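You operate a simulated robot arm through the tools that you are given. There is no shell and no other tool. Be economical: measure what you need, move in short steps, check, and stop when the job is done.

The job below is to be done with a simulated robot arm. You get a single attempt, and the scene is never put back.

JOB
Pour the plant feed into the sprayer, rest the funnel, then cap it.
Fine: empty the green feed jug through the orange funnel, which ends in the funnel rest; the jug goes back. Keep clean things off the floor. Spill a teaspoon at most; pinch, break and dent nothing; leave nothing switched on. Set down upright: green feed jug.

It is judged by the outcome, as a careful person would: the job done as asked, and still so three seconds after it is handed in. It fails if anything else is knocked over, pushed out of place, dropped, spilled or broken. A push-on lid holds only when it is set on centred and level and pressed home; a screw cap is set on level and turned clockwise until tight.

ROBOT AND FRAMES
A 6-joint arm with a two-finger parallel gripper, fixed in place. Base frame: the origin is at the foot of the arm, x ahead of it, y to its left, z up. Lengths are in mm, angles in degrees, forces in N, time in s.
With the tool pointing down near the work surface it reaches from about 160 to 660 mm from the base axis. Its first joint turns from -166.0 to 166.0 degrees. Payload 4.1 kg.
Tool frame: the origin (TCP) lies between the finger pads and is the grasp point; the fingertips stand 23 mm ahead of it; z points along the fingers, y is the line along which they close. The gripper opens to 94 mm. The fingers are 38 mm wide and 10 mm thick; the gripper's body (54 by 96 mm) begins 39 mm behind the TCP.
Orientation is that of the tool frame in the base frame, as a unit quaternion [w, x, y, z]. With the fingers straight down and closing along the base's y, the tool's x points along the base's -x, its y along +y and its z along -z.

CONTROLS
- The arm moves only by the tool jog_arm. Its argument "targets" is a list of rows, each an object (a shift or turn left out is 0, a gripper value left out holds the last) with "dr": the turn, a rotation vector about the tool's x, y, z in degrees, a list of three; "linear": the shift along the tool's x, y, z in mm, a list of three; "jaw": the gripper command, from -1 (shut) to 1 (fully open), values between in proportion. In form: [{"dr": [rx, ry, rz], "linear": [tx, ty, tz], "jaw": jaw}, ...]. A call has 1 to 10 rows; each row shifts and turns the commanded pose from where the row before left it, along the tool's axes as they then stand. Rows are played at 5 a second. More than 50 mm and 8.6 degrees between two rows, or a gripper value outside its range, and nothing of the call is played. A pose out of reach is approached as far as the arm can. The call stops where the force on the tool passes 40 N (or 10 N more than at its start, if that is more) or the arm is blocked; 0.2 s more then pass. The fingers move at their own pace (about 45 mm/s each) and stop on an object; they squeeze with about 31 N. The grip force told is the motor's: it shows also when the fingers shut on nothing. Time passes only in rows, and 0.2 s behind the last, so rows that do not move let the fingers close. The reply holds the time, the measured pose of the TCP, the force on the tool along the base axes, the opening and the grip force, in the units named above and with some noise, with the torque about the TCP (base axes, N m) and any sound that the robot's microphone picked up, and new pictures: "pictures" is both (left out), scene, wrist or none.
- Cameras (640 x 400 px; columns grow to the right, rows downward): "scene" is fixed at [210.4, 656, 1500.2]; the picture's right is [-0.98, -0.19, 0.00], its down [-0.09, 0.44, -0.89] and it looks along [0.17, -0.88, -0.45] (base axes); focal length 309 px, centre (320, 200). "wrist" rides on the gripper at [86, 16, -75] in the tool frame; the picture's right is [-0.18, 0.98, 0.00], its down [-0.58, -0.11, -0.81] and it looks along [-0.79, -0.15, 0.59] (tool axes); focal length 243 px, centre (320, 200). There is no depth. A picture from a camera that has moved, and an enlarged one, comes with that camera's place and axes in the base frame and with its lens. The place of the scene camera against the robot may be out by one fixed shift of up to 25 mm in any direction.
- lift_body(by): slides the trunk up (or, below 0, down) by that many mm; the arm rides with it, the base frame stays. It gives what a move gives, with no picture.
- close_up(camera, box): a new picture of the part [left, top, right, bottom] of that camera's present view, enlarged. The clock stands still meanwhile.
- job_done(): hands the job in; it is judged then, once.

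Go step by step. Nothing tells you positions but the pictures and the camera data: compare them with the known pose of the tool, close in by small moves and look again before you grip or let go. The budget is 120 turns and 200 pictures, counting those below and the enlarged ones. Unless the task says otherwise, let go and move clear before handing in.

The tools are called after "Emit:" by a JSON object that holds its "name" and its "arguments". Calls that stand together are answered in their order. jog_arm: Moves the arm, as the interface text tells. Its arguments: {"type":"object","properties":{"targets":{"type":"array"},"pictures":{"type":"string","enum":["both","scene","wrist","none"]}},"required":["targets"]} The other tools are called the same way: lift_body (by) slides the trunk up or down; close_up (camera, box) takes an enlarged picture of a part of a camera's view; job_done () hands the job in.

At the start:

```text
time_s: 0.0
position: [278.0, -272.8, 1277.6]
ee_rot: [-0.001, 0.0, 1.0, 0.0]
ft_force: [-0.3, 0.5, 0.4]
moment: [0.01, 0.02, -0.03]
width: 93.6
gripper_force: 0.0
trunk travel left (down, up): [-525.0, 65.0]
```

scene: 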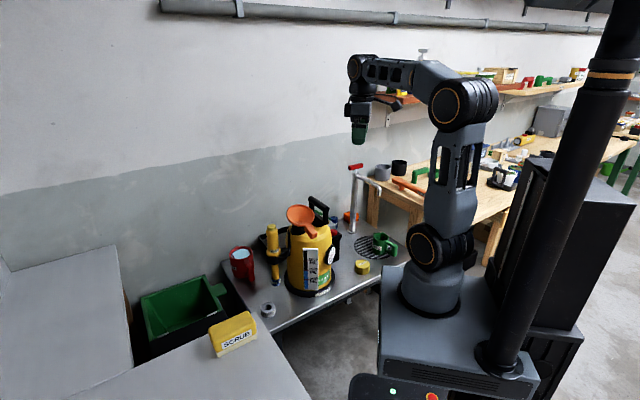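
wrist: 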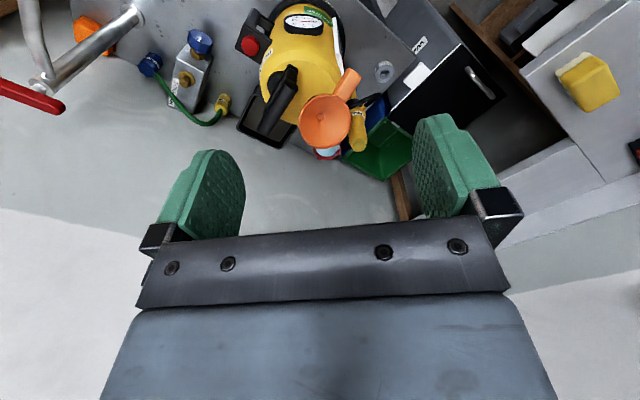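

I see a yellow sprayer with an orange funnel, a green item near a drain grid and a yellow cap. I'll enlarge the scene before moving.

Emit:
{"name": "close_up", "arguments": {"camera": "scene", "box": [220, 180, 420, 305]}}

Emit:
{"name": "close_up", "arguments": {"camera": "scene", "box": [340, 50, 640, 237]}}

Emit:
{"name": "close_up", "arguments": {"camera": "wrist", "box": [120, 0, 440, 200]}}

```text
3.20 times, centred on (320, 242) of scene
camera zoom: at [210.4, 656.0, 1500.2], right [-0.98, -0.19, 0.0], down [-0.09, 0.44, -0.89], along [0.17, -0.88, -0.45], focal length 989 px, centre (320, 64)
```

zoom: 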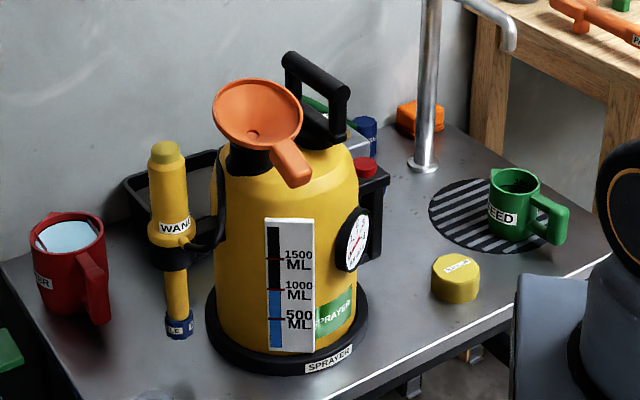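

```text
2.13 times, centred on (490, 144) of scene
camera zoom: at [210.4, 656.0, 1500.2], right [-0.98, -0.19, 0.0], down [-0.09, 0.44, -0.89], along [0.17, -0.88, -0.45], focal length 659 px, centre (-43, 320)
```

zoom: 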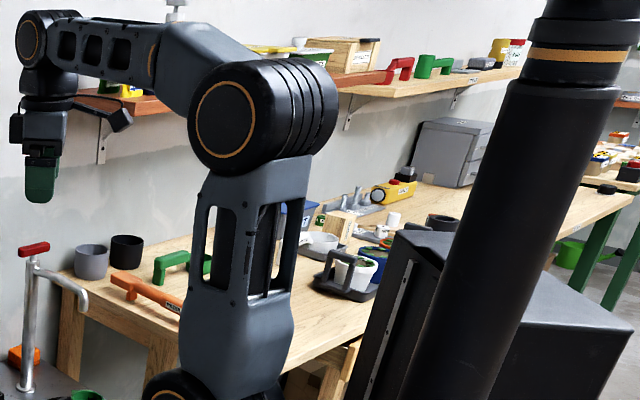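

```text
2.00 times, centred on (280, 100) of wrist
camera zoom: at [190.5, -255.6, 1351.0], right [0.18, 0.98, 0.0], down [0.58, -0.11, 0.81], along [0.79, -0.15, -0.59], focal length 485 px, centre (400, 400)
```

zoom: 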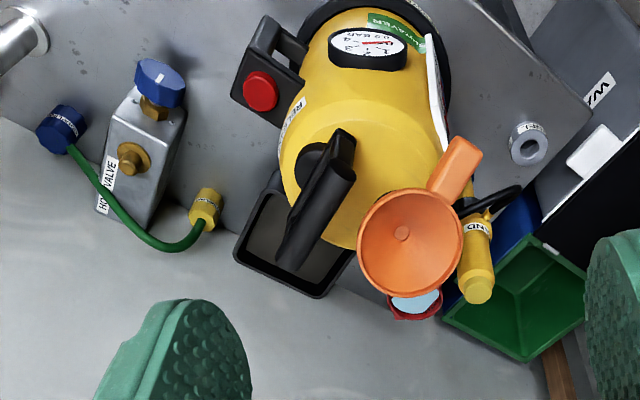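

The funnel rim sits near (466,-298,960), the rest ring near (559,-139) and the jug near (158,-575), with the table at about z 630. I'll turn the wrist camera toward the jug first.

Emit:
{"name": "jog_arm", "arguments": {"targets": [{"dr": [0, 0, 8.5]}, {"dr": [0, 0, 8.5]}, {"dr": [0, 0, 8.5]}, {"dr": [0, 0, 8.5]}, {"dr": [0, 0, 8.5]}, {"dr": [0, 0, 8.5]}, {"dr": [0, 0, 8.5]}, {"dr": [0, 0, 8.5]}, {"dr": [0, 0, 8.5]}, {"dr": [0, 0, 8.5]}], "pictures": "none"}}

Emit:
{"name": "jog_arm", "arguments": {"targets": [{"dr": [0, 0, 5], "linear": [0, -30, 40]}, {"linear": [0, -30, 40]}, {"linear": [0, -30, 40]}, {"linear": [0, -20, 40]}, {"linear": [0, 0, 40]}, {"linear": [0, 0, 40]}, {"linear": [0, 0, 0]}]}}

```text
time_s: 2.2
position: [277.9, -272.4, 1278.9]
ee_rot: [-0.001, 0.677, 0.736, -0.001]
ft_force: [0.1, 0.0, -0.2]
moment: [-0.01, 0.03, 0.01]
width: 93.8
gripper_force: 0.0
trunk travel left (down, up): [-525.0, 65.0]
```

```text
time_s: 3.8
position: [167.7, -275.8, 1037.6]
ee_rot: [0.0, 0.707, 0.707, 0.0]
ft_force: [-0.5, -0.5, -0.7]
moment: [-0.05, -0.02, 0.0]
width: 93.9
gripper_force: 0.2
trunk travel left (down, up): [-525.0, 65.0]
camera wrist: at [183.6, -188.5, 1110.1], right [0.98, -0.18, 0.0], down [-0.11, -0.58, 0.81], along [-0.15, -0.79, -0.59], focal length 243 px, centre (320, 200)
```

scene: 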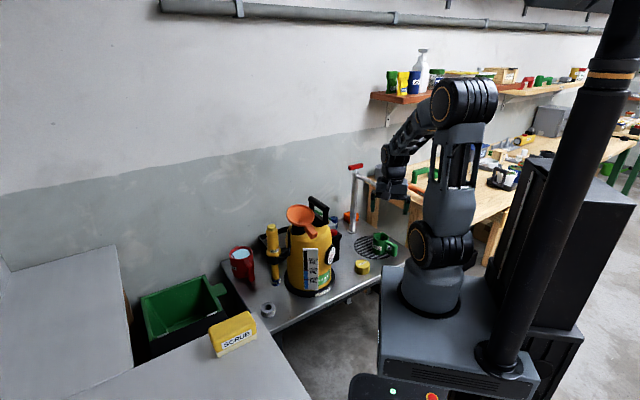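
wrist: 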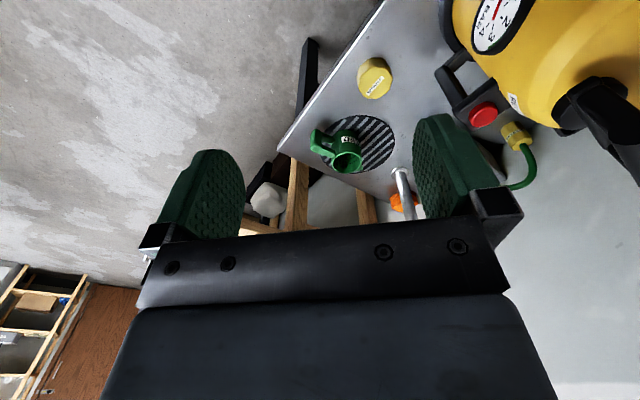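

The jug, on the grate, and the cap are both in view. I'll enlarge that area.

Emit:
{"name": "close_up", "arguments": {"camera": "wrist", "box": [280, 40, 440, 220]}}

Emit:
{"name": "close_up", "arguments": {"camera": "scene", "box": [330, 220, 426, 280]}}

```text
2.22 times, centred on (360, 130) of wrist
camera zoom: at [183.6, -188.5, 1110.1], right [0.98, -0.18, 0.0], down [-0.11, -0.58, 0.81], along [-0.15, -0.79, -0.59], focal length 539 px, centre (231, 356)
```

zoom: 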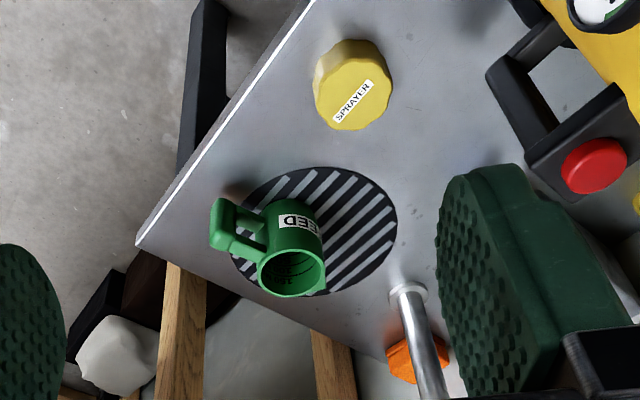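

```text
6.67 times, centred on (378, 250) of scene
camera zoom: at [210.4, 656.0, 1500.2], right [-0.98, -0.19, 0.0], down [-0.09, 0.44, -0.89], along [0.17, -0.88, -0.45], focal length 2060 px, centre (-67, -133)
```

zoom: 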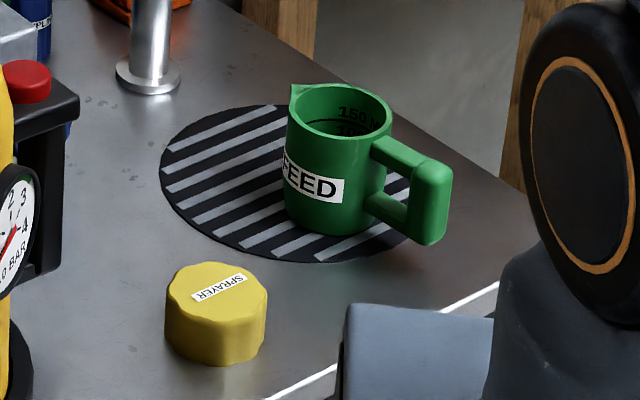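

The jug's handle points about 157° in the base frame, and the wooden bench limits side approaches there. So I'll grip the handle from above, turn the jug so the handle faces the robot, then regrip horizontally for pouring. First I'll hover over the handle.

Emit:
{"name": "jog_arm", "arguments": {"targets": [{"dr": [0, 0, -8.4], "linear": [0, 0, 18]}, {"dr": [0, 0, -8.4], "linear": [0, 0, 18]}, {"dr": [0, 0, -8.4], "linear": [0, 0, 18]}, {"dr": [0, 0, -8.4], "linear": [0, 0, 18]}, {"dr": [0, 0, -8.4], "linear": [0, 0, 18]}, {"dr": [0, 0, -8.4], "linear": [0, 0, 18]}, {"dr": [0, 0, -8.4], "linear": [0, 0, 18]}, {"dr": [0, 0, -8.2], "linear": [0, 0, 18]}], "pictures": "none"}}

Emit:
{"name": "jog_arm", "arguments": {"targets": [{"linear": [-8.3, -44, 0]}, {"linear": [-8.3, -44, 0]}, {"linear": [-8.3, -44, 0]}, {"linear": [-8.3, -44, 0]}, {"linear": [-8.3, -44, 0]}, {"linear": [-8.3, -44, 0]}, {}]}}

```text
time_s: 5.6
position: [167.4, -275.6, 893.2]
ee_rot: [0.0, 0.198, 0.98, 0.0]
ft_force: [0.4, -0.5, -0.4]
moment: [0.03, 0.0, 0.0]
width: 94.3
gripper_force: 0.1
trunk travel left (down, up): [-525.0, 65.0]
```

```text
time_s: 7.2
position: [111.0, -538.1, 893.2]
ee_rot: [0.0, 0.199, 0.98, -0.001]
ft_force: [-0.1, -0.7, -0.6]
moment: [0.01, -0.06, 0.01]
width: 93.9
gripper_force: 0.0
trunk travel left (down, up): [-525.0, 65.0]
camera wrist: at [36.3, -489.5, 966.3], right [0.55, 0.83, 0.0], down [0.49, -0.33, 0.81], along [0.67, -0.45, -0.59], focal length 243 px, centre (320, 200)
```

scene: 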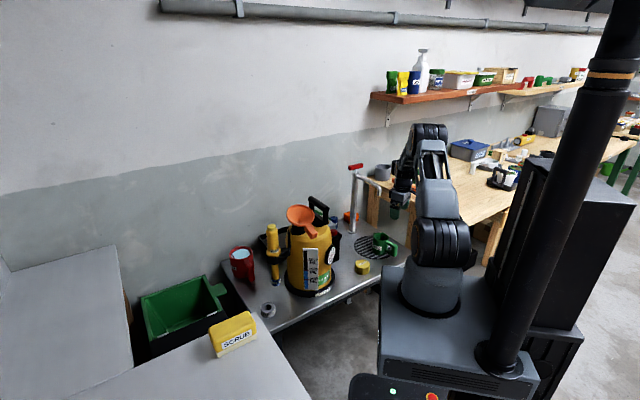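
wrist: 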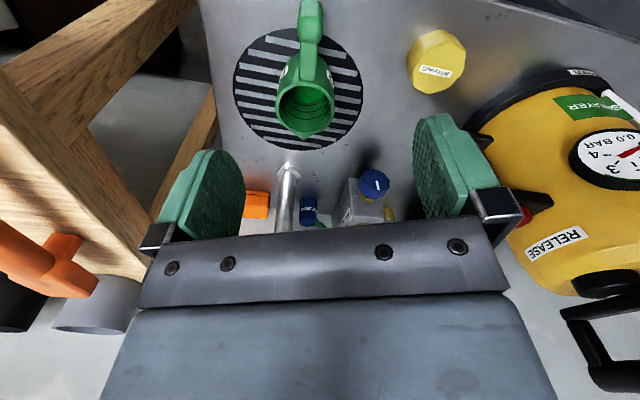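

The handle azimuth now looks closer to 140°. I'll turn the tool 17° and back off a little so the handle is fully in view.

Emit:
{"name": "jog_arm", "arguments": {"targets": [{"dr": [0, 0, 8.5], "linear": [25, 0, 0]}, {"dr": [0, 0, 8.5], "linear": [25, 0, 0]}, {"linear": [10, 0, 0]}, {}], "pictures": "wrist"}}

Emit:
{"name": "close_up", "arguments": {"camera": "wrist", "box": [200, 0, 440, 150]}}

```text
time_s: 8.2
position: [57.0, -509.1, 894.4]
ee_rot: [0.0, 0.342, 0.94, 0.0]
ft_force: [0.4, 0.2, -1.1]
moment: [-0.04, -0.01, -0.04]
width: 93.9
gripper_force: 0.2
trunk travel left (down, up): [-525.0, 65.0]
camera wrist: at [1.4, -440.5, 966.6], right [0.77, 0.63, 0.0], down [0.38, -0.46, 0.81], along [0.51, -0.62, -0.59], focal length 243 px, centre (320, 200)
```

wrist: 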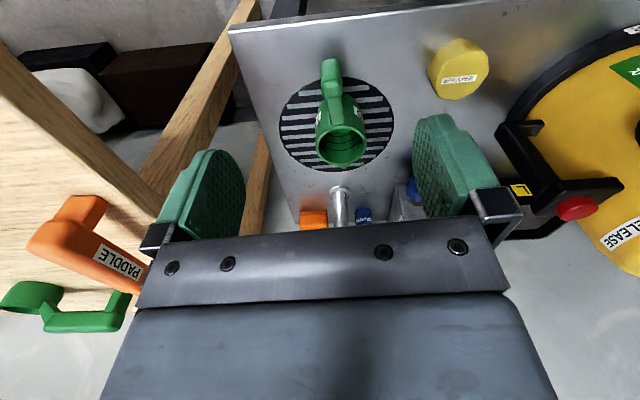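

```text
2.67 times, centred on (320, 75) of wrist
camera zoom: at [1.4, -440.5, 966.6], right [0.77, 0.63, 0.0], down [0.38, -0.46, 0.81], along [0.51, -0.62, -0.59], focal length 647 px, centre (320, 533)
```

zoom: 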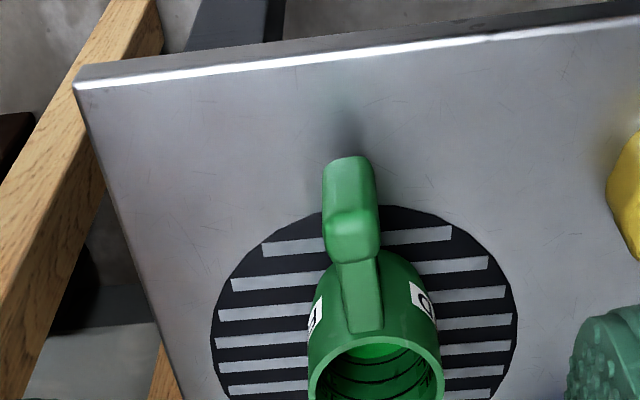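

Triangulating puts the jug rim at about (171,-600,700) and the table at about 618. The handle slab is around (115,-555), top near 683. I'll move over it and descend partway to check alignment.

Emit:
{"name": "jog_arm", "arguments": {"targets": [{"linear": [-37, 1, 0]}, {"linear": [-37, 1, 0]}, {"linear": [0, 0, 45]}, {"linear": [0, 0, 45]}, {"linear": [0, 0, 40]}, {"linear": [0, 0, 20]}, {}]}}

Emit:
{"name": "close_up", "arguments": {"camera": "scene", "box": [330, 170, 458, 250]}}

```text
time_s: 9.8
position: [116.3, -554.0, 743.7]
ee_rot: [0.0, 0.342, 0.94, 0.001]
ft_force: [-0.9, 0.0, 0.1]
moment: [-0.01, 0.04, -0.02]
width: 93.9
gripper_force: 0.0
trunk travel left (down, up): [-525.0, 65.0]
camera wrist: at [59.8, -485.9, 817.2], right [0.77, 0.64, 0.0], down [0.38, -0.46, 0.81], along [0.51, -0.62, -0.59], focal length 243 px, centre (320, 200)
```

scene: 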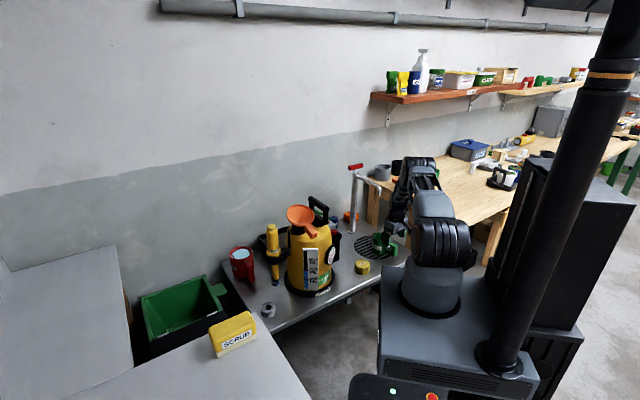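
wrist: 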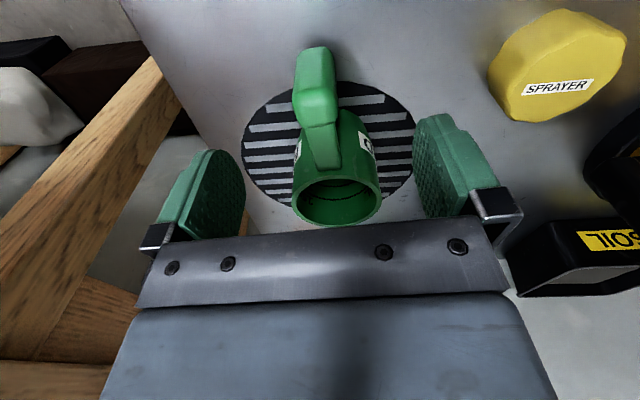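

```text
5.00 times, centred on (394, 210) of scene
camera zoom: at [210.4, 656.0, 1500.2], right [-0.98, -0.19, 0.0], down [-0.09, 0.44, -0.89], along [0.17, -0.88, -0.45], focal length 1545 px, centre (-50, 150)
```

zoom: 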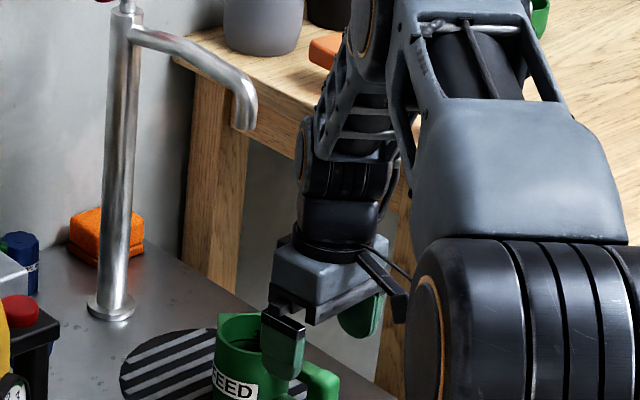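

The fingers straddle the handle line well. I'll descend to grip height and close.

Emit:
{"name": "jog_arm", "arguments": {"targets": [{"linear": [4, 0, 30]}, {"linear": [0, 0, 30]}, {"linear": [0, 0, 20]}, {}]}}

```text
time_s: 10.8
position: [112.7, -550.4, 665.0]
ee_rot: [0.0, 0.342, 0.94, 0.0]
ft_force: [-0.8, -0.3, 0.5]
moment: [-0.04, -0.03, 0.01]
width: 94.0
gripper_force: 0.1
trunk travel left (down, up): [-525.0, 65.0]
camera wrist: at [56.4, -483.6, 737.7], right [0.77, 0.63, 0.0], down [0.38, -0.46, 0.81], along [0.51, -0.62, -0.59], focal length 243 px, centre (320, 200)
```

scene: 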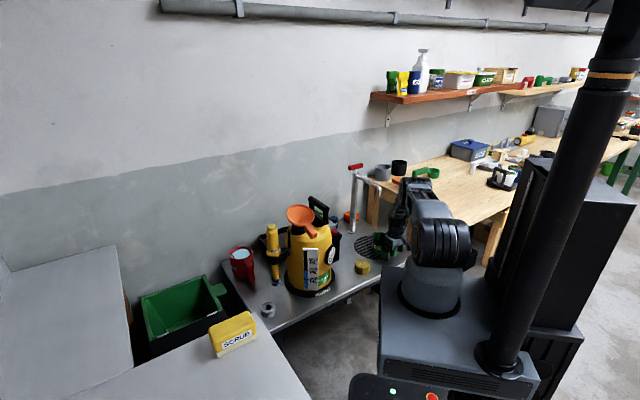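
wrist: 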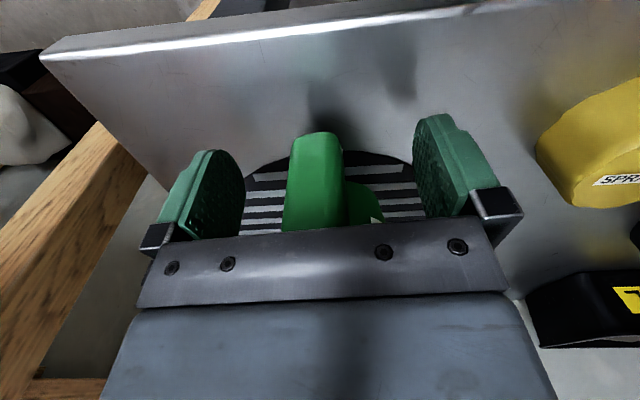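

The projected TCP line matches the handle centre, so I'll close gently on it.

Emit:
{"name": "jog_arm", "arguments": {"targets": [{"jaw": -1}, {"jaw": -1}, {"jaw": -1}, {"jaw": -1}, {"jaw": -1}, {"jaw": -1}], "pictures": "wrist"}}

```text
time_s: 12.2
position: [113.3, -552.1, 664.5]
ee_rot: [0.0, 0.342, 0.94, 0.0]
ft_force: [0.8, -1.2, -0.9]
moment: [0.0, -0.02, -0.04]
width: 24.6
gripper_force: 30.9
trunk travel left (down, up): [-525.0, 65.0]
camera wrist: at [56.5, -483.6, 737.8], right [0.77, 0.64, 0.0], down [0.38, -0.46, 0.81], along [0.51, -0.62, -0.59], focal length 243 px, centre (320, 200)
```

wrist: 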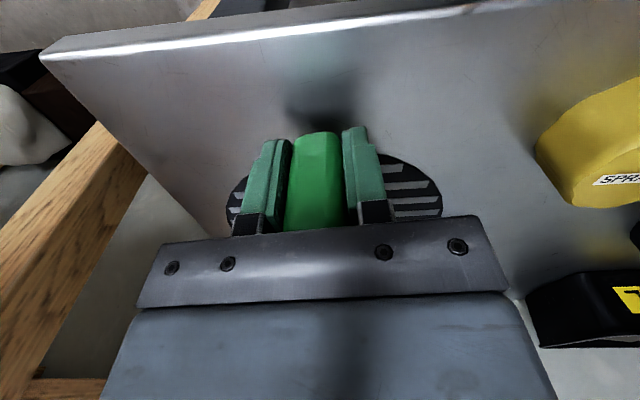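

The handle is held at 24.6 mm width. I'll lift 20 mm and swing the jug 35° about its own axis, so the handle faces the robot.

Emit:
{"name": "jog_arm", "arguments": {"targets": [{"linear": [0, 0, -10]}, {"linear": [0, 0, -10]}, {"dr": [0, 0, 5], "linear": [0, 6.8, 0]}, {"dr": [0, 0, 5], "linear": [0, 6.8, 0]}, {"dr": [0, 0, 5], "linear": [0, 6.8, 0]}, {"dr": [0, 0, 5], "linear": [0, 6.8, 0]}, {"dr": [0, 0, 5], "linear": [0, 6.8, 0]}, {"dr": [0, 0, 5], "linear": [0, 6.8, 0]}, {"dr": [0, 0, 5], "linear": [0, 6.8, 0]}, {}]}}

Emit:
{"name": "close_up", "arguments": {"camera": "scene", "box": [330, 190, 442, 270]}}

```text
time_s: 14.4
position: [152.8, -525.3, 683.8]
ee_rot: [0.0, 0.608, 0.794, 0.0]
ft_force: [0.1, 0.7, -0.9]
moment: [0.05, 0.03, -0.03]
width: 24.8
gripper_force: 31.2
trunk travel left (down, up): [-525.0, 65.0]
camera wrist: at [144.9, -436.9, 757.0], right [1.0, 0.08, 0.0], down [0.04, -0.59, 0.81], along [0.06, -0.8, -0.59], focal length 243 px, centre (320, 200)
```

scene: 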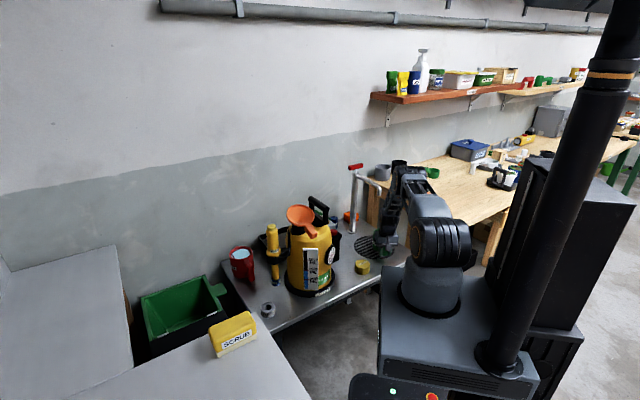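
wrist: 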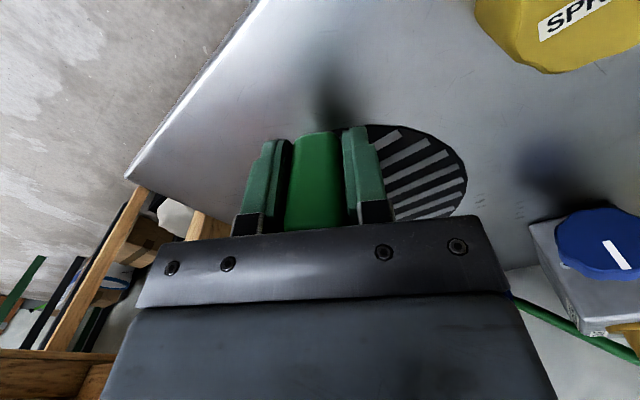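

```text
5.00 times, centred on (386, 230) of scene
camera zoom: at [210.4, 656.0, 1500.2], right [-0.98, -0.19, 0.0], down [-0.09, 0.44, -0.89], along [0.17, -0.88, -0.45], focal length 1545 px, centre (-10, 50)
```

zoom: 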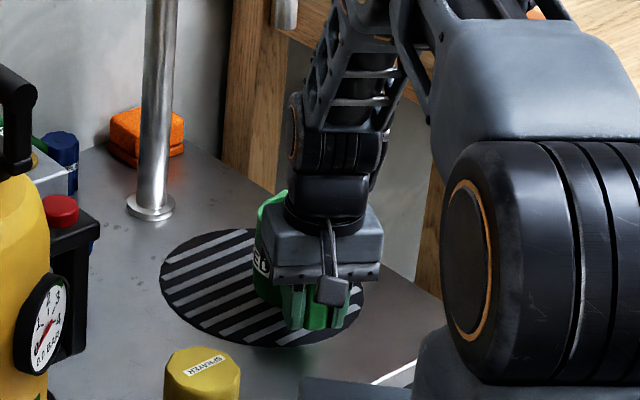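

The jug hangs over the grate, handle facing the robot. I'll lower it to its original height, release and rise clear.

Emit:
{"name": "jog_arm", "arguments": {"targets": [{"linear": [0, 0, 10]}, {"linear": [0, 0, 8]}, {"linear": [0, 0, 1.5]}, {}, {"jaw": -0.3}, {"jaw": 0.3}, {"jaw": 0.6}, {}, {}], "pictures": "none"}}

Emit:
{"name": "jog_arm", "arguments": {"targets": [{"linear": [0, 0, -20]}, {"linear": [0, 0, -45]}, {"linear": [0, 0, -45]}, {"linear": [45, 0, -20]}, {"linear": [40, 0, -20]}, {}]}}

```text
time_s: 16.4
position: [151.3, -524.9, 663.6]
ee_rot: [0.001, 0.609, 0.793, 0.0]
ft_force: [-0.5, 0.2, 1.1]
moment: [-0.01, 0.02, -0.02]
width: 75.1
gripper_force: 0.0
trunk travel left (down, up): [-525.0, 65.0]
```

```text
time_s: 17.8
position: [128.5, -441.8, 815.1]
ee_rot: [0.0, 0.608, 0.794, 0.0]
ft_force: [0.9, 0.0, -0.5]
moment: [-0.01, 0.0, -0.01]
width: 75.2
gripper_force: 0.2
trunk travel left (down, up): [-525.0, 65.0]
camera wrist: at [121.3, -353.7, 887.3], right [1.0, 0.08, 0.0], down [0.05, -0.59, 0.81], along [0.06, -0.8, -0.59], focal length 243 px, centre (320, 200)
```

scene: 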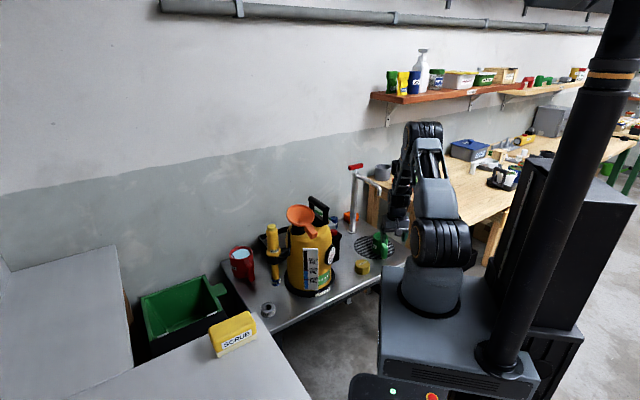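
wrist: 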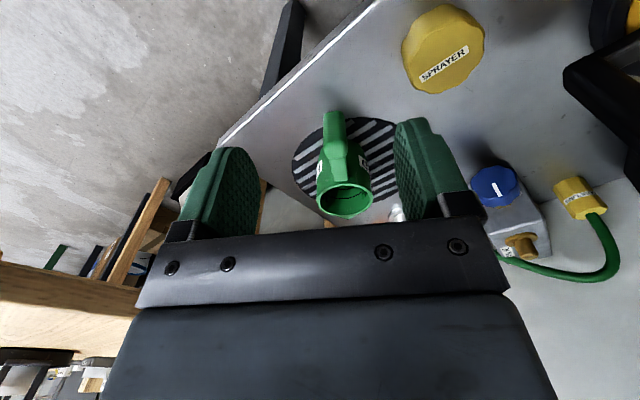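

The jug stands upright on the grate. Next I'll rise and turn the wrist 180°, so the camera is on top when the tool goes horizontal.

Emit:
{"name": "jog_arm", "arguments": {"targets": [{"dr": [0, 0, -8.6], "linear": [0, 0, -15]}, {"dr": [0, 0, -8.6], "linear": [0, 0, -15]}, {"dr": [0, 0, -8.6], "linear": [0, 0, -15]}, {"dr": [0, 0, -8.6], "linear": [0, 0, -15]}, {"dr": [0, 0, -8.6]}, {"dr": [0, 0, -8.6]}, {"dr": [0, 0, -8.6]}, {"dr": [0, 0, -8.6]}, {"dr": [0, 0, -8.6]}, {"dr": [0, 0, -8.6]}], "pictures": "none"}}

Emit:
{"name": "jog_arm", "arguments": {"targets": [{"dr": [0, 0, -8.6]}, {"dr": [0, 0, -8.6]}, {"dr": [0, 0, -8.6]}, {"dr": [0, 0, -8.6]}, {"dr": [0, 0, -8.6]}, {"dr": [0, 0, -8.6]}, {"dr": [0, 0, -8.6]}, {"dr": [0, 0, -8.6]}, {"dr": [0, 0, -8.6]}, {"dr": [0, 0, -8]}], "pictures": "scene"}}

```text
time_s: 20.0
position: [129.7, -443.1, 873.2]
ee_rot: [0.0, -0.098, 0.995, 0.0]
ft_force: [-0.1, -0.3, 0.1]
moment: [0.01, -0.01, 0.01]
width: 75.4
gripper_force: 0.1
trunk travel left (down, up): [-525.0, 65.0]
```

```text
time_s: 22.2
position: [143.9, -438.5, 873.1]
ee_rot: [0.009, 0.742, -0.67, -0.005]
ft_force: [0.7, 0.5, 1.2]
moment: [-0.02, 0.01, -0.02]
width: 75.1
gripper_force: 0.1
out of reach, approached as far as the arm can: row 10
trunk travel left (down, up): [-525.0, 65.0]
```

scene: 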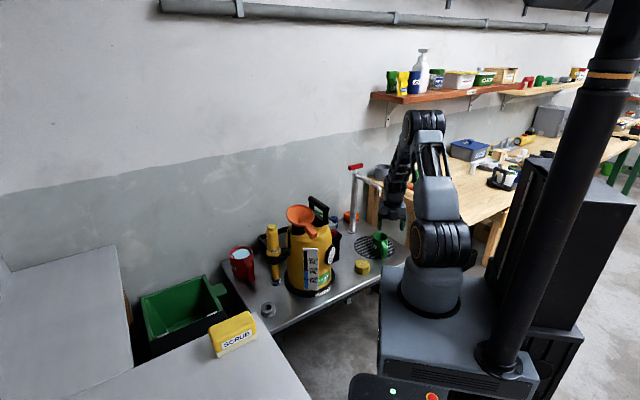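

The wrist limit blocks camera-up, so I'll turn back to camera-below and approach the handle pitched about 45° down, which clears the table edge.

Emit:
{"name": "jog_arm", "arguments": {"targets": [{"dr": [0, 0, 8.6]}, {"dr": [0, 0, 8.6]}, {"dr": [0, 0, 8.6]}, {"dr": [0, 0, 8.6]}, {"dr": [0, 0, 8.6]}, {"dr": [0, 0, 8.6]}, {"dr": [0, 0, 8.6]}, {"dr": [0, 0, 8.6]}, {"dr": [0, 0, 8.6]}, {"dr": [0, 0, 8.6]}], "pictures": "none"}}

Emit:
{"name": "jog_arm", "arguments": {"targets": [{"dr": [0, 0, 8.6]}, {"dr": [0, 0, 8.6]}, {"dr": [0, 0, 8.6]}, {"dr": [0, 0, 8.6]}, {"dr": [0, 0, 8.6]}, {"dr": [0, 0, 8.6]}, {"dr": [0, 0, 8.6]}, {"dr": [0, 0, 8.6]}, {"dr": [0, 0, 8.6]}, {"dr": [0, 0, 8]}], "pictures": "none"}}

Emit:
{"name": "jog_arm", "arguments": {"targets": [{"dr": [0, -7.5, 0]}, {"dr": [0, -7.5, 0]}, {"dr": [0, -7.5, 0]}, {"dr": [0, -7.5, 0]}, {"dr": [0, -7.5, 0]}, {"dr": [0, -7.5, 0]}, {}]}}

```text
time_s: 24.4
position: [143.6, -438.9, 874.0]
ee_rot: [-0.001, -0.089, 0.996, 0.001]
ft_force: [0.7, 0.3, 0.6]
moment: [0.01, 0.01, -0.03]
width: 75.4
gripper_force: 0.0
trunk travel left (down, up): [-525.0, 65.0]
```

```text
time_s: 26.6
position: [143.1, -438.8, 873.1]
ee_rot: [0.0, 0.609, 0.793, 0.001]
ft_force: [0.3, 0.3, -0.3]
moment: [0.02, 0.0, -0.01]
width: 75.1
gripper_force: 0.0
trunk travel left (down, up): [-525.0, 65.0]
```

```text
time_s: 28.2
position: [139.3, -440.4, 873.0]
ee_rot: [0.267, 0.571, 0.742, -0.228]
ft_force: [0.6, 0.4, 1.0]
moment: [-0.01, 0.0, 0.02]
width: 75.3
gripper_force: 0.1
out of reach, approached as far as the arm can: row 4
trunk travel left (down, up): [-525.0, 65.0]
camera wrist: at [125.0, -325.4, 870.1], right [0.99, 0.11, 0.09], down [-0.1, 0.07, 0.99], along [0.1, -0.99, 0.08], focal length 243 px, centre (320, 200)
```

scene: 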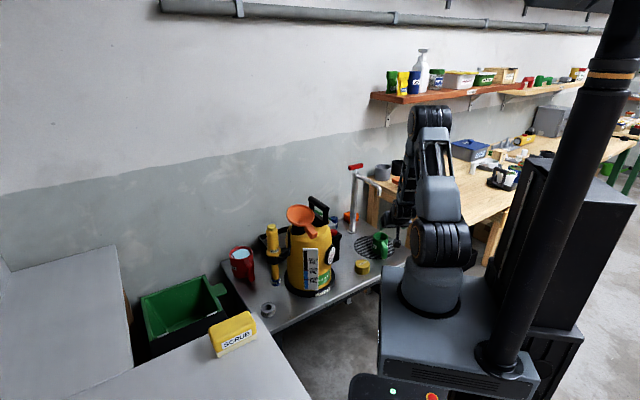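
wrist: 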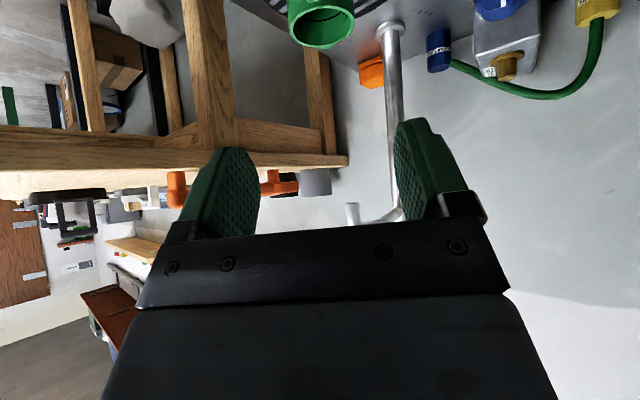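

The arm sits too high to pitch fully, so I'll lower the trunk 150 mm. The platform is clear of the table edge.

Emit:
{"name": "lift_body", "arguments": {"by": -150}}

Emit:
{"name": "jog_arm", "arguments": {"targets": [{"dr": [0, 0, 0]}, {}]}}

```text
time_s: 29.9
position: [138.6, -440.7, 722.9]
ee_rot: [0.267, 0.57, 0.743, -0.227]
ft_force: [-0.4, -0.2, -0.2]
moment: [0.02, 0.0, -0.02]
width: 75.0
gripper_force: 0.1
trunk travel left (down, up): [-375.0, 215.0]
```

```text
time_s: 30.6
position: [136.8, -440.9, 722.7]
ee_rot: [0.267, 0.57, 0.743, -0.227]
ft_force: [0.3, 0.4, -0.1]
moment: [0.01, -0.04, -0.02]
width: 75.3
gripper_force: 0.0
trunk travel left (down, up): [-375.0, 215.0]
camera wrist: at [125.0, -325.4, 720.2], right [0.99, 0.11, 0.09], down [-0.1, 0.07, 0.99], along [0.1, -0.99, 0.08], focal length 243 px, centre (320, 200)
```

scene: 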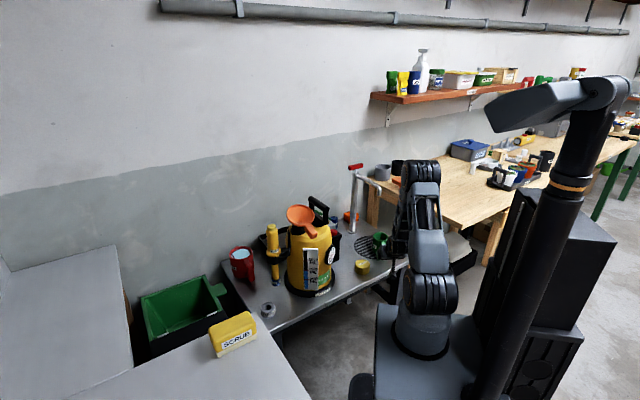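
wrist: 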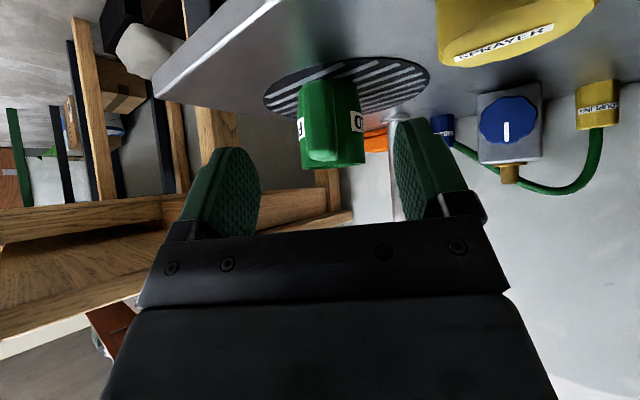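

The handle lines up with the tool and only needs a small shift. I'll pitch 10° more and advance to a pre-grip point.

Emit:
{"name": "jog_arm", "arguments": {"targets": [{"dr": [0, -5, 0]}, {"dr": [0, -5, 0]}, {"linear": [-8, -6, 0]}, {"linear": [0, 0, 25]}, {"linear": [0, 0, 25]}, {}]}}

Emit:
{"name": "close_up", "arguments": {"camera": "scene", "box": [330, 200, 442, 270]}}

```text
time_s: 31.9
position: [142.2, -485.8, 696.7]
ee_rot: [0.331, 0.549, 0.715, -0.278]
ft_force: [-0.3, 0.5, 0.2]
moment: [-0.02, 0.03, -0.01]
width: 75.3
gripper_force: 0.1
trunk travel left (down, up): [-375.0, 215.0]
camera wrist: at [129.1, -371.9, 674.4], right [0.99, 0.13, 0.11], down [-0.14, 0.23, 0.96], along [0.1, -0.96, 0.25], focal length 243 px, centre (320, 200)
```

scene: 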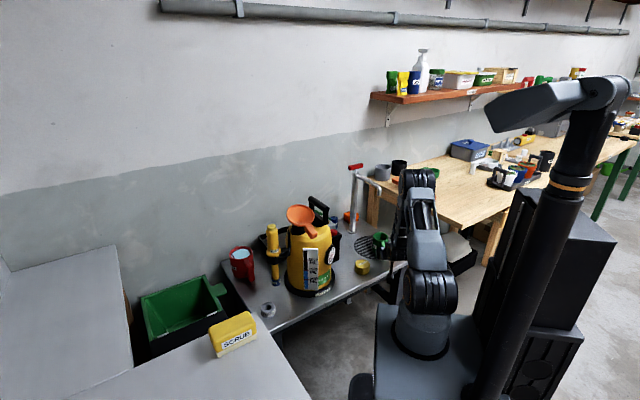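
wrist: 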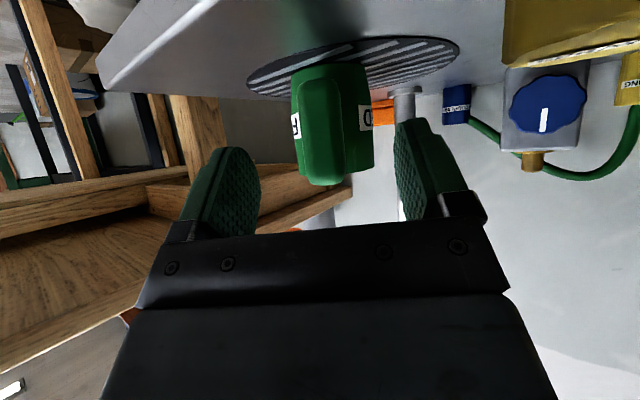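

```text
5.71 times, centred on (386, 235) of scene
camera zoom: at [210.4, 656.0, 1500.2], right [-0.98, -0.19, 0.0], down [-0.09, 0.44, -0.89], along [0.17, -0.88, -0.45], focal length 1766 px, centre (-57, 0)
```

zoom: 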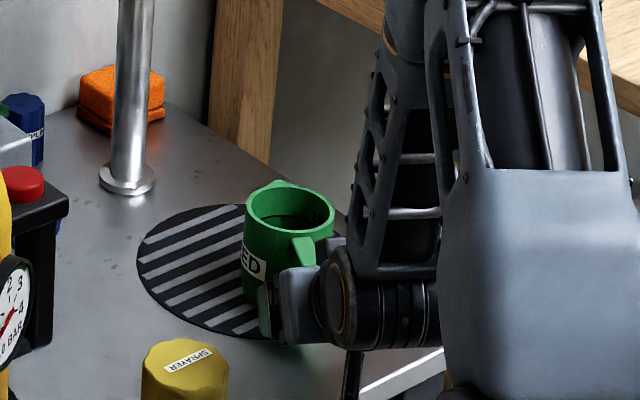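

Handle centred between the fingers, its slab spanning about z 642 to 698. I'll advance to the slab centre and look before closing.

Emit:
{"name": "jog_arm", "arguments": {"targets": [{"linear": [-6, -1, 20]}, {"linear": [0, 0, 20]}, {"linear": [0, 0, 11]}, {}]}}

Emit:
{"name": "close_up", "arguments": {"camera": "scene", "box": [330, 200, 442, 270]}}

```text
time_s: 33.0
position: [150.5, -526.7, 668.7]
ee_rot: [0.331, 0.549, 0.716, -0.277]
ft_force: [-0.4, -0.6, 0.5]
moment: [0.01, 0.0, -0.02]
width: 74.8
gripper_force: 0.1
trunk travel left (down, up): [-375.0, 215.0]
camera wrist: at [137.8, -414.0, 647.5], right [0.99, 0.13, 0.11], down [-0.14, 0.23, 0.96], along [0.1, -0.96, 0.25], focal length 243 px, centre (320, 200)
```

scene: 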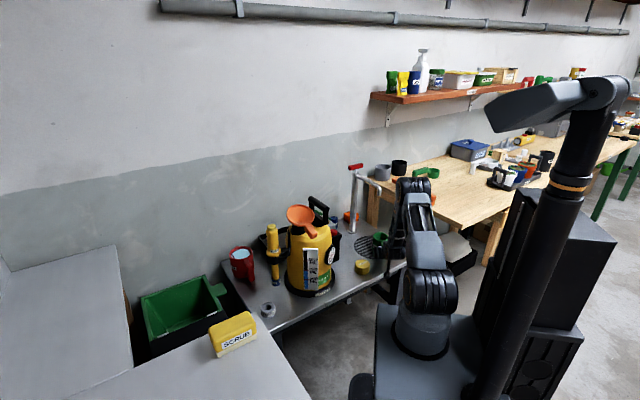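
wrist: 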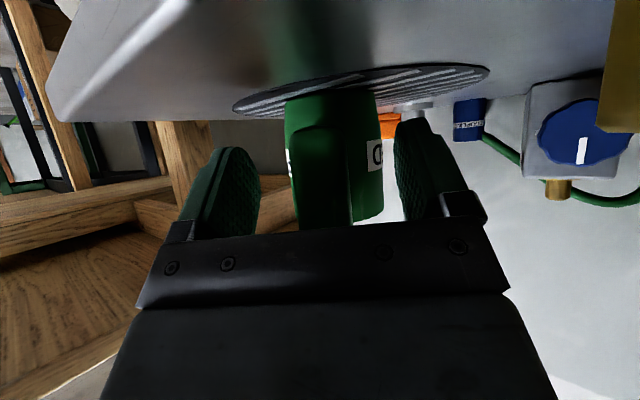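

```text
5.71 times, centred on (386, 235) of scene
camera zoom: at [210.4, 656.0, 1500.2], right [-0.98, -0.19, 0.0], down [-0.09, 0.44, -0.89], along [0.17, -0.88, -0.45], focal length 1766 px, centre (-57, 0)
```

zoom: 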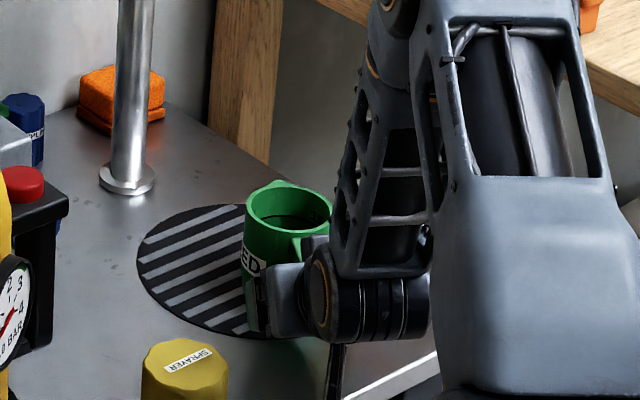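

The handle is between the pads and centred, so I'll close and lift a little.

Emit:
{"name": "jog_arm", "arguments": {"targets": [{"jaw": -1}, {"jaw": -1}, {"jaw": -1}, {"jaw": -1}, {"jaw": -1}], "pictures": "wrist"}}

```text
time_s: 34.1
position: [151.9, -527.2, 669.7]
ee_rot: [0.33, 0.549, 0.716, -0.277]
ft_force: [-0.2, 0.7, -0.1]
moment: [0.04, -0.04, 0.02]
width: 24.7
gripper_force: 30.9
trunk travel left (down, up): [-375.0, 215.0]
camera wrist: at [137.8, -413.7, 647.6], right [0.99, 0.13, 0.11], down [-0.14, 0.23, 0.96], along [0.1, -0.96, 0.25], focal length 243 px, centre (320, 200)
```

wrist: 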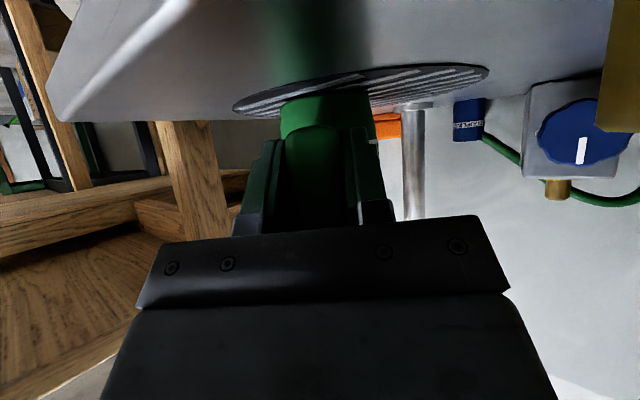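

The handle is gripped. I'll lift the jug, draw back from under the tap spout, and rise.

Emit:
{"name": "jog_arm", "arguments": {"targets": [{"linear": [-15, 0, -13]}, {"linear": [-23, 0, -20]}, {"linear": [-23, 0, -20]}, {"linear": [26, 0, -30]}, {"linear": [26, 0, -30]}, {"linear": [26, 0, -30]}, {"linear": [3, 0, -50]}, {"linear": [-23, 0, -20]}, {"linear": [-23, 0, -20]}, {}]}}

```text
time_s: 36.4
position: [118.3, -389.2, 832.0]
ee_rot: [0.33, 0.549, 0.717, -0.275]
ft_force: [-0.2, 0.0, -2.0]
moment: [0.06, 0.02, 0.02]
width: 24.6
gripper_force: 31.2
out of reach, approached as far as the arm can: row 7, 8, 9
trunk travel left (down, up): [-375.0, 215.0]
camera wrist: at [105.9, -275.5, 810.0], right [0.99, 0.13, 0.11], down [-0.14, 0.23, 0.96], along [0.1, -0.96, 0.25], focal length 243 px, centre (320, 200)
```

scene: 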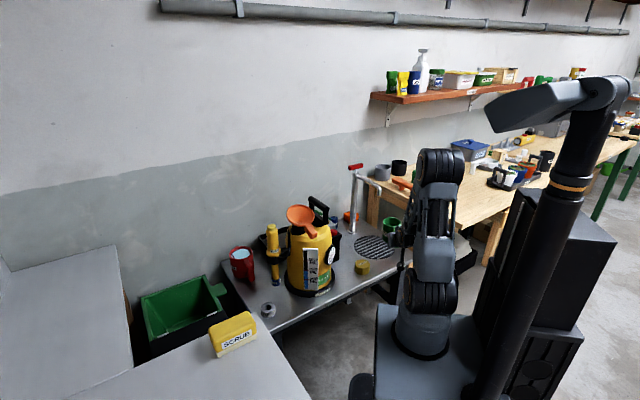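
wrist: 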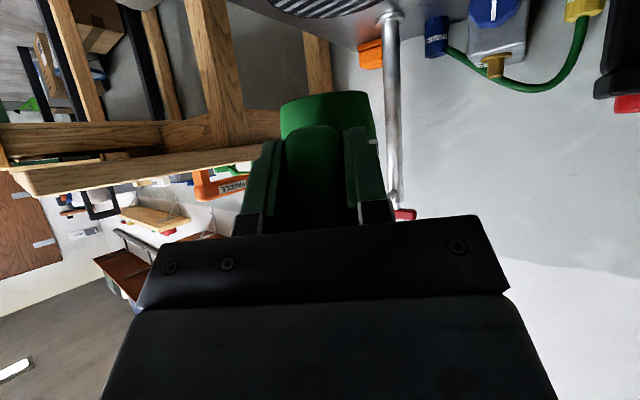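

Retreating is limited at short radius, so I'll raise the jug straight up from here, in the open.

Emit:
{"name": "jog_arm", "arguments": {"targets": [{"linear": [-23, 0, -20]}, {"linear": [-23, 0, -20]}, {"linear": [-23, 0, -20]}, {"linear": [-23, 0, -20]}, {"linear": [-23, 0, -20]}, {"linear": [-23, 0, -20]}, {}], "pictures": "none"}}

```text
time_s: 38.0
position: [124.5, -382.4, 1004.5]
ee_rot: [0.33, 0.549, 0.717, -0.276]
ft_force: [0.4, 0.3, -1.1]
moment: [0.07, 0.01, 0.01]
width: 24.6
gripper_force: 31.4
out of reach, approached as far as the arm can: row 5
trunk travel left (down, up): [-375.0, 215.0]
```

Next I'll raise a bit more and swing the jug about the base toward the funnel, keeping it upright.

Emit:
{"name": "jog_arm", "arguments": {"targets": [{"linear": [-19, 0, -16.3]}, {"linear": [-19, 0, -16.3]}, {"dr": [-4.1, 0, -3.5], "linear": [0, 37, 0]}, {"dr": [-4.1, 0, -3.5], "linear": [0, 37, 0]}, {"dr": [-4.1, 0, -3.5], "linear": [0, 37, 0]}, {"dr": [-4.1, 0, -3.5], "linear": [0, 37, 0]}, {}]}}

```text
time_s: 39.5
position: [251.1, -329.5, 1044.1]
ee_rot: [0.372, 0.404, 0.81, -0.208]
ft_force: [0.1, 0.2, -1.1]
moment: [0.06, 0.01, 0.0]
width: 24.6
gripper_force: 31.1
out of reach, approached as far as the arm can: row 2, 4, 6
trunk travel left (down, up): [-375.0, 215.0]
camera wrist: at [196.5, -228.1, 1022.3], right [0.87, 0.49, 0.11], down [-0.21, 0.16, 0.97], along [0.45, -0.86, 0.24], focal length 243 px, centre (320, 200)
```

scene: 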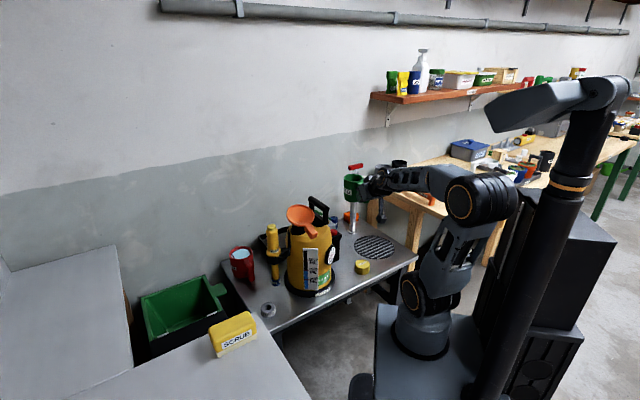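
wrist: 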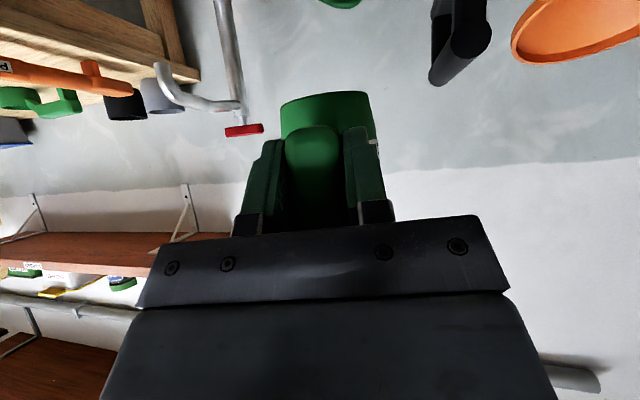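

Clear so far. I'll swing the remaining angle toward the funnel bearing.

Emit:
{"name": "jog_arm", "arguments": {"targets": [{"linear": [-11, 0, -10]}, {"dr": [-4.1, 0, -3.5], "linear": [0, 37, 0]}, {"dr": [-4.1, 0, -3.5], "linear": [0, 37, 0]}, {"dr": [-4.1, 0, -3.5], "linear": [0, 37, 0]}, {"dr": [-4.1, 0, -3.5], "linear": [0, 37, 0]}, {}]}}

Emit:
{"name": "close_up", "arguments": {"camera": "scene", "box": [240, 150, 400, 250]}}

```text
time_s: 41.0
position: [347.9, -234.1, 1050.0]
ee_rot: [0.397, 0.245, 0.874, -0.133]
ft_force: [1.0, -0.3, -1.2]
moment: [0.03, 0.06, 0.03]
width: 24.6
gripper_force: 31.2
out of reach, approached as far as the arm can: row 1, 3
trunk travel left (down, up): [-375.0, 215.0]
camera wrist: at [260.4, -160.0, 1030.3], right [0.63, 0.77, 0.1], down [-0.24, 0.06, 0.97], along [0.74, -0.63, 0.22], focal length 243 px, centre (320, 200)
```

scene: 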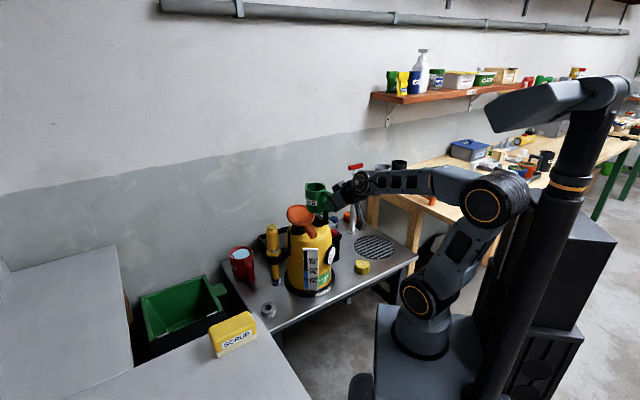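
wrist: 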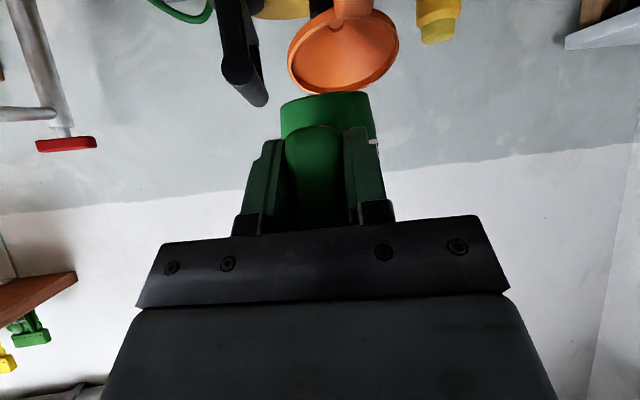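

```text
4.00 times, centred on (320, 200) of scene
camera zoom: at [210.4, 656.0, 1500.2], right [-0.98, -0.19, 0.0], down [-0.09, 0.44, -0.89], along [0.17, -0.88, -0.45], focal length 1236 px, centre (320, 200)
```

zoom: 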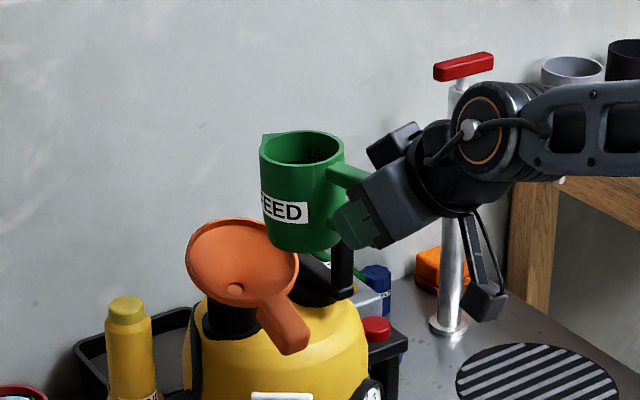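

The funnel mouth is tilted about 32° toward the robot, centred near (486,-301,938). I'll bring the jug to its pour start, just left of the mouth, in two stages.

Emit:
{"name": "jog_arm", "arguments": {"targets": [{"linear": [-10, 15, 20]}, {"linear": [-10, 15, 20]}, {}]}}

Emit:
{"name": "close_up", "arguments": {"camera": "scene", "box": [240, 150, 400, 250]}}

```text
time_s: 41.8
position: [385.5, -253.5, 1028.7]
ee_rot: [0.398, 0.245, 0.874, -0.132]
ft_force: [-0.6, 0.4, -1.3]
moment: [0.02, 0.05, 0.0]
width: 25.1
gripper_force: 31.4
out of reach, approached as far as the arm can: row 1, 2
trunk travel left (down, up): [-375.0, 215.0]
camera wrist: at [297.9, -178.8, 1009.1], right [0.63, 0.77, 0.1], down [-0.24, 0.06, 0.97], along [0.74, -0.63, 0.22], focal length 243 px, centre (320, 200)
```

scene: 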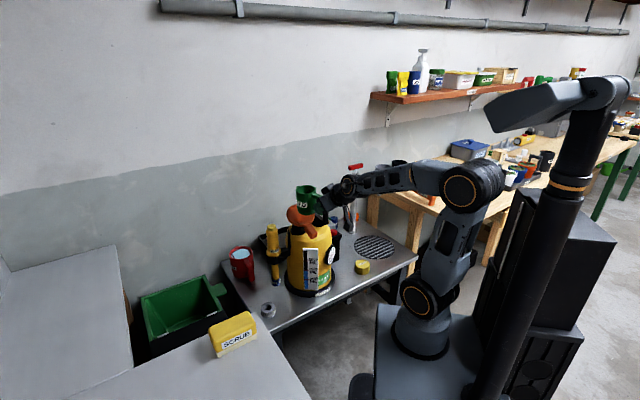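
wrist: 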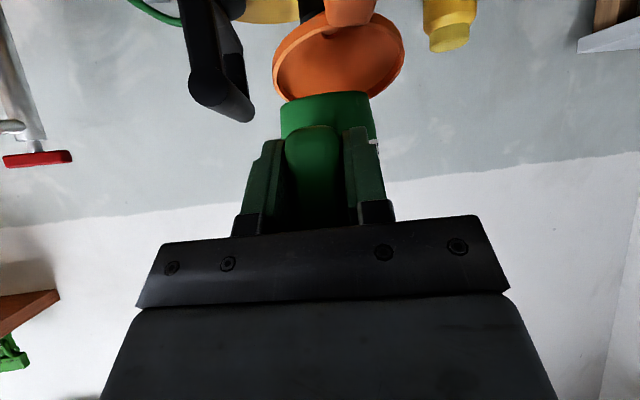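

```text
4.00 times, centred on (320, 200) of scene
camera zoom: at [210.4, 656.0, 1500.2], right [-0.98, -0.19, 0.0], down [-0.09, 0.44, -0.89], along [0.17, -0.88, -0.45], focal length 1236 px, centre (320, 200)
```

zoom: 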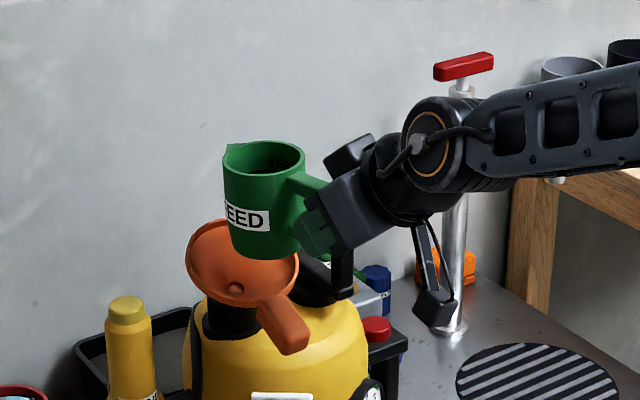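

The jug sits a little short and right of plan, level and about 10 mm above the rim. I'll shift left and up in smaller steps.

Emit:
{"name": "jog_arm", "arguments": {"targets": [{"linear": [-8, 6, -7]}, {"linear": [0, 10, 0]}, {"linear": [0, 10, 0]}, {"linear": [0, 10, 0]}, {"linear": [0, 10, 0]}, {}], "pictures": "none"}}

```text
time_s: 43.1
position: [383.9, -250.3, 1023.3]
ee_rot: [0.397, 0.245, 0.874, -0.133]
ft_force: [-0.7, 0.2, -1.1]
moment: [-0.01, 0.07, 0.01]
width: 24.6
gripper_force: 31.0
out of reach, approached as far as the arm can: row 1, 2, 3, 4, 5
trunk travel left (down, up): [-375.0, 215.0]
```

The arm is at a joint limit at this short radius. I'll raise the trunk 40 mm for clearance, then extend forward, which should free it.

Emit:
{"name": "lift_body", "arguments": {"by": 40}}

Emit:
{"name": "jog_arm", "arguments": {"targets": [{"linear": [-6.5, 0, 7.6]}, {"linear": [-6.5, 0, 7.6]}, {"linear": [-6.5, 0, 7.6]}, {}], "pictures": "none"}}

```text
time_s: 44.0
position: [384.8, -250.0, 1062.1]
ee_rot: [0.398, 0.244, 0.875, -0.132]
ft_force: [-0.2, -1.5, -1.3]
moment: [0.05, 0.04, 0.03]
width: 24.8
gripper_force: 31.0
trunk travel left (down, up): [-415.0, 175.0]
```

```text
time_s: 45.0
position: [409.1, -267.0, 1062.4]
ee_rot: [0.398, 0.244, 0.875, -0.131]
ft_force: [-0.1, 0.3, -2.1]
moment: [0.01, 0.03, 0.04]
width: 24.5
gripper_force: 30.9
trunk travel left (down, up): [-415.0, 175.0]
```

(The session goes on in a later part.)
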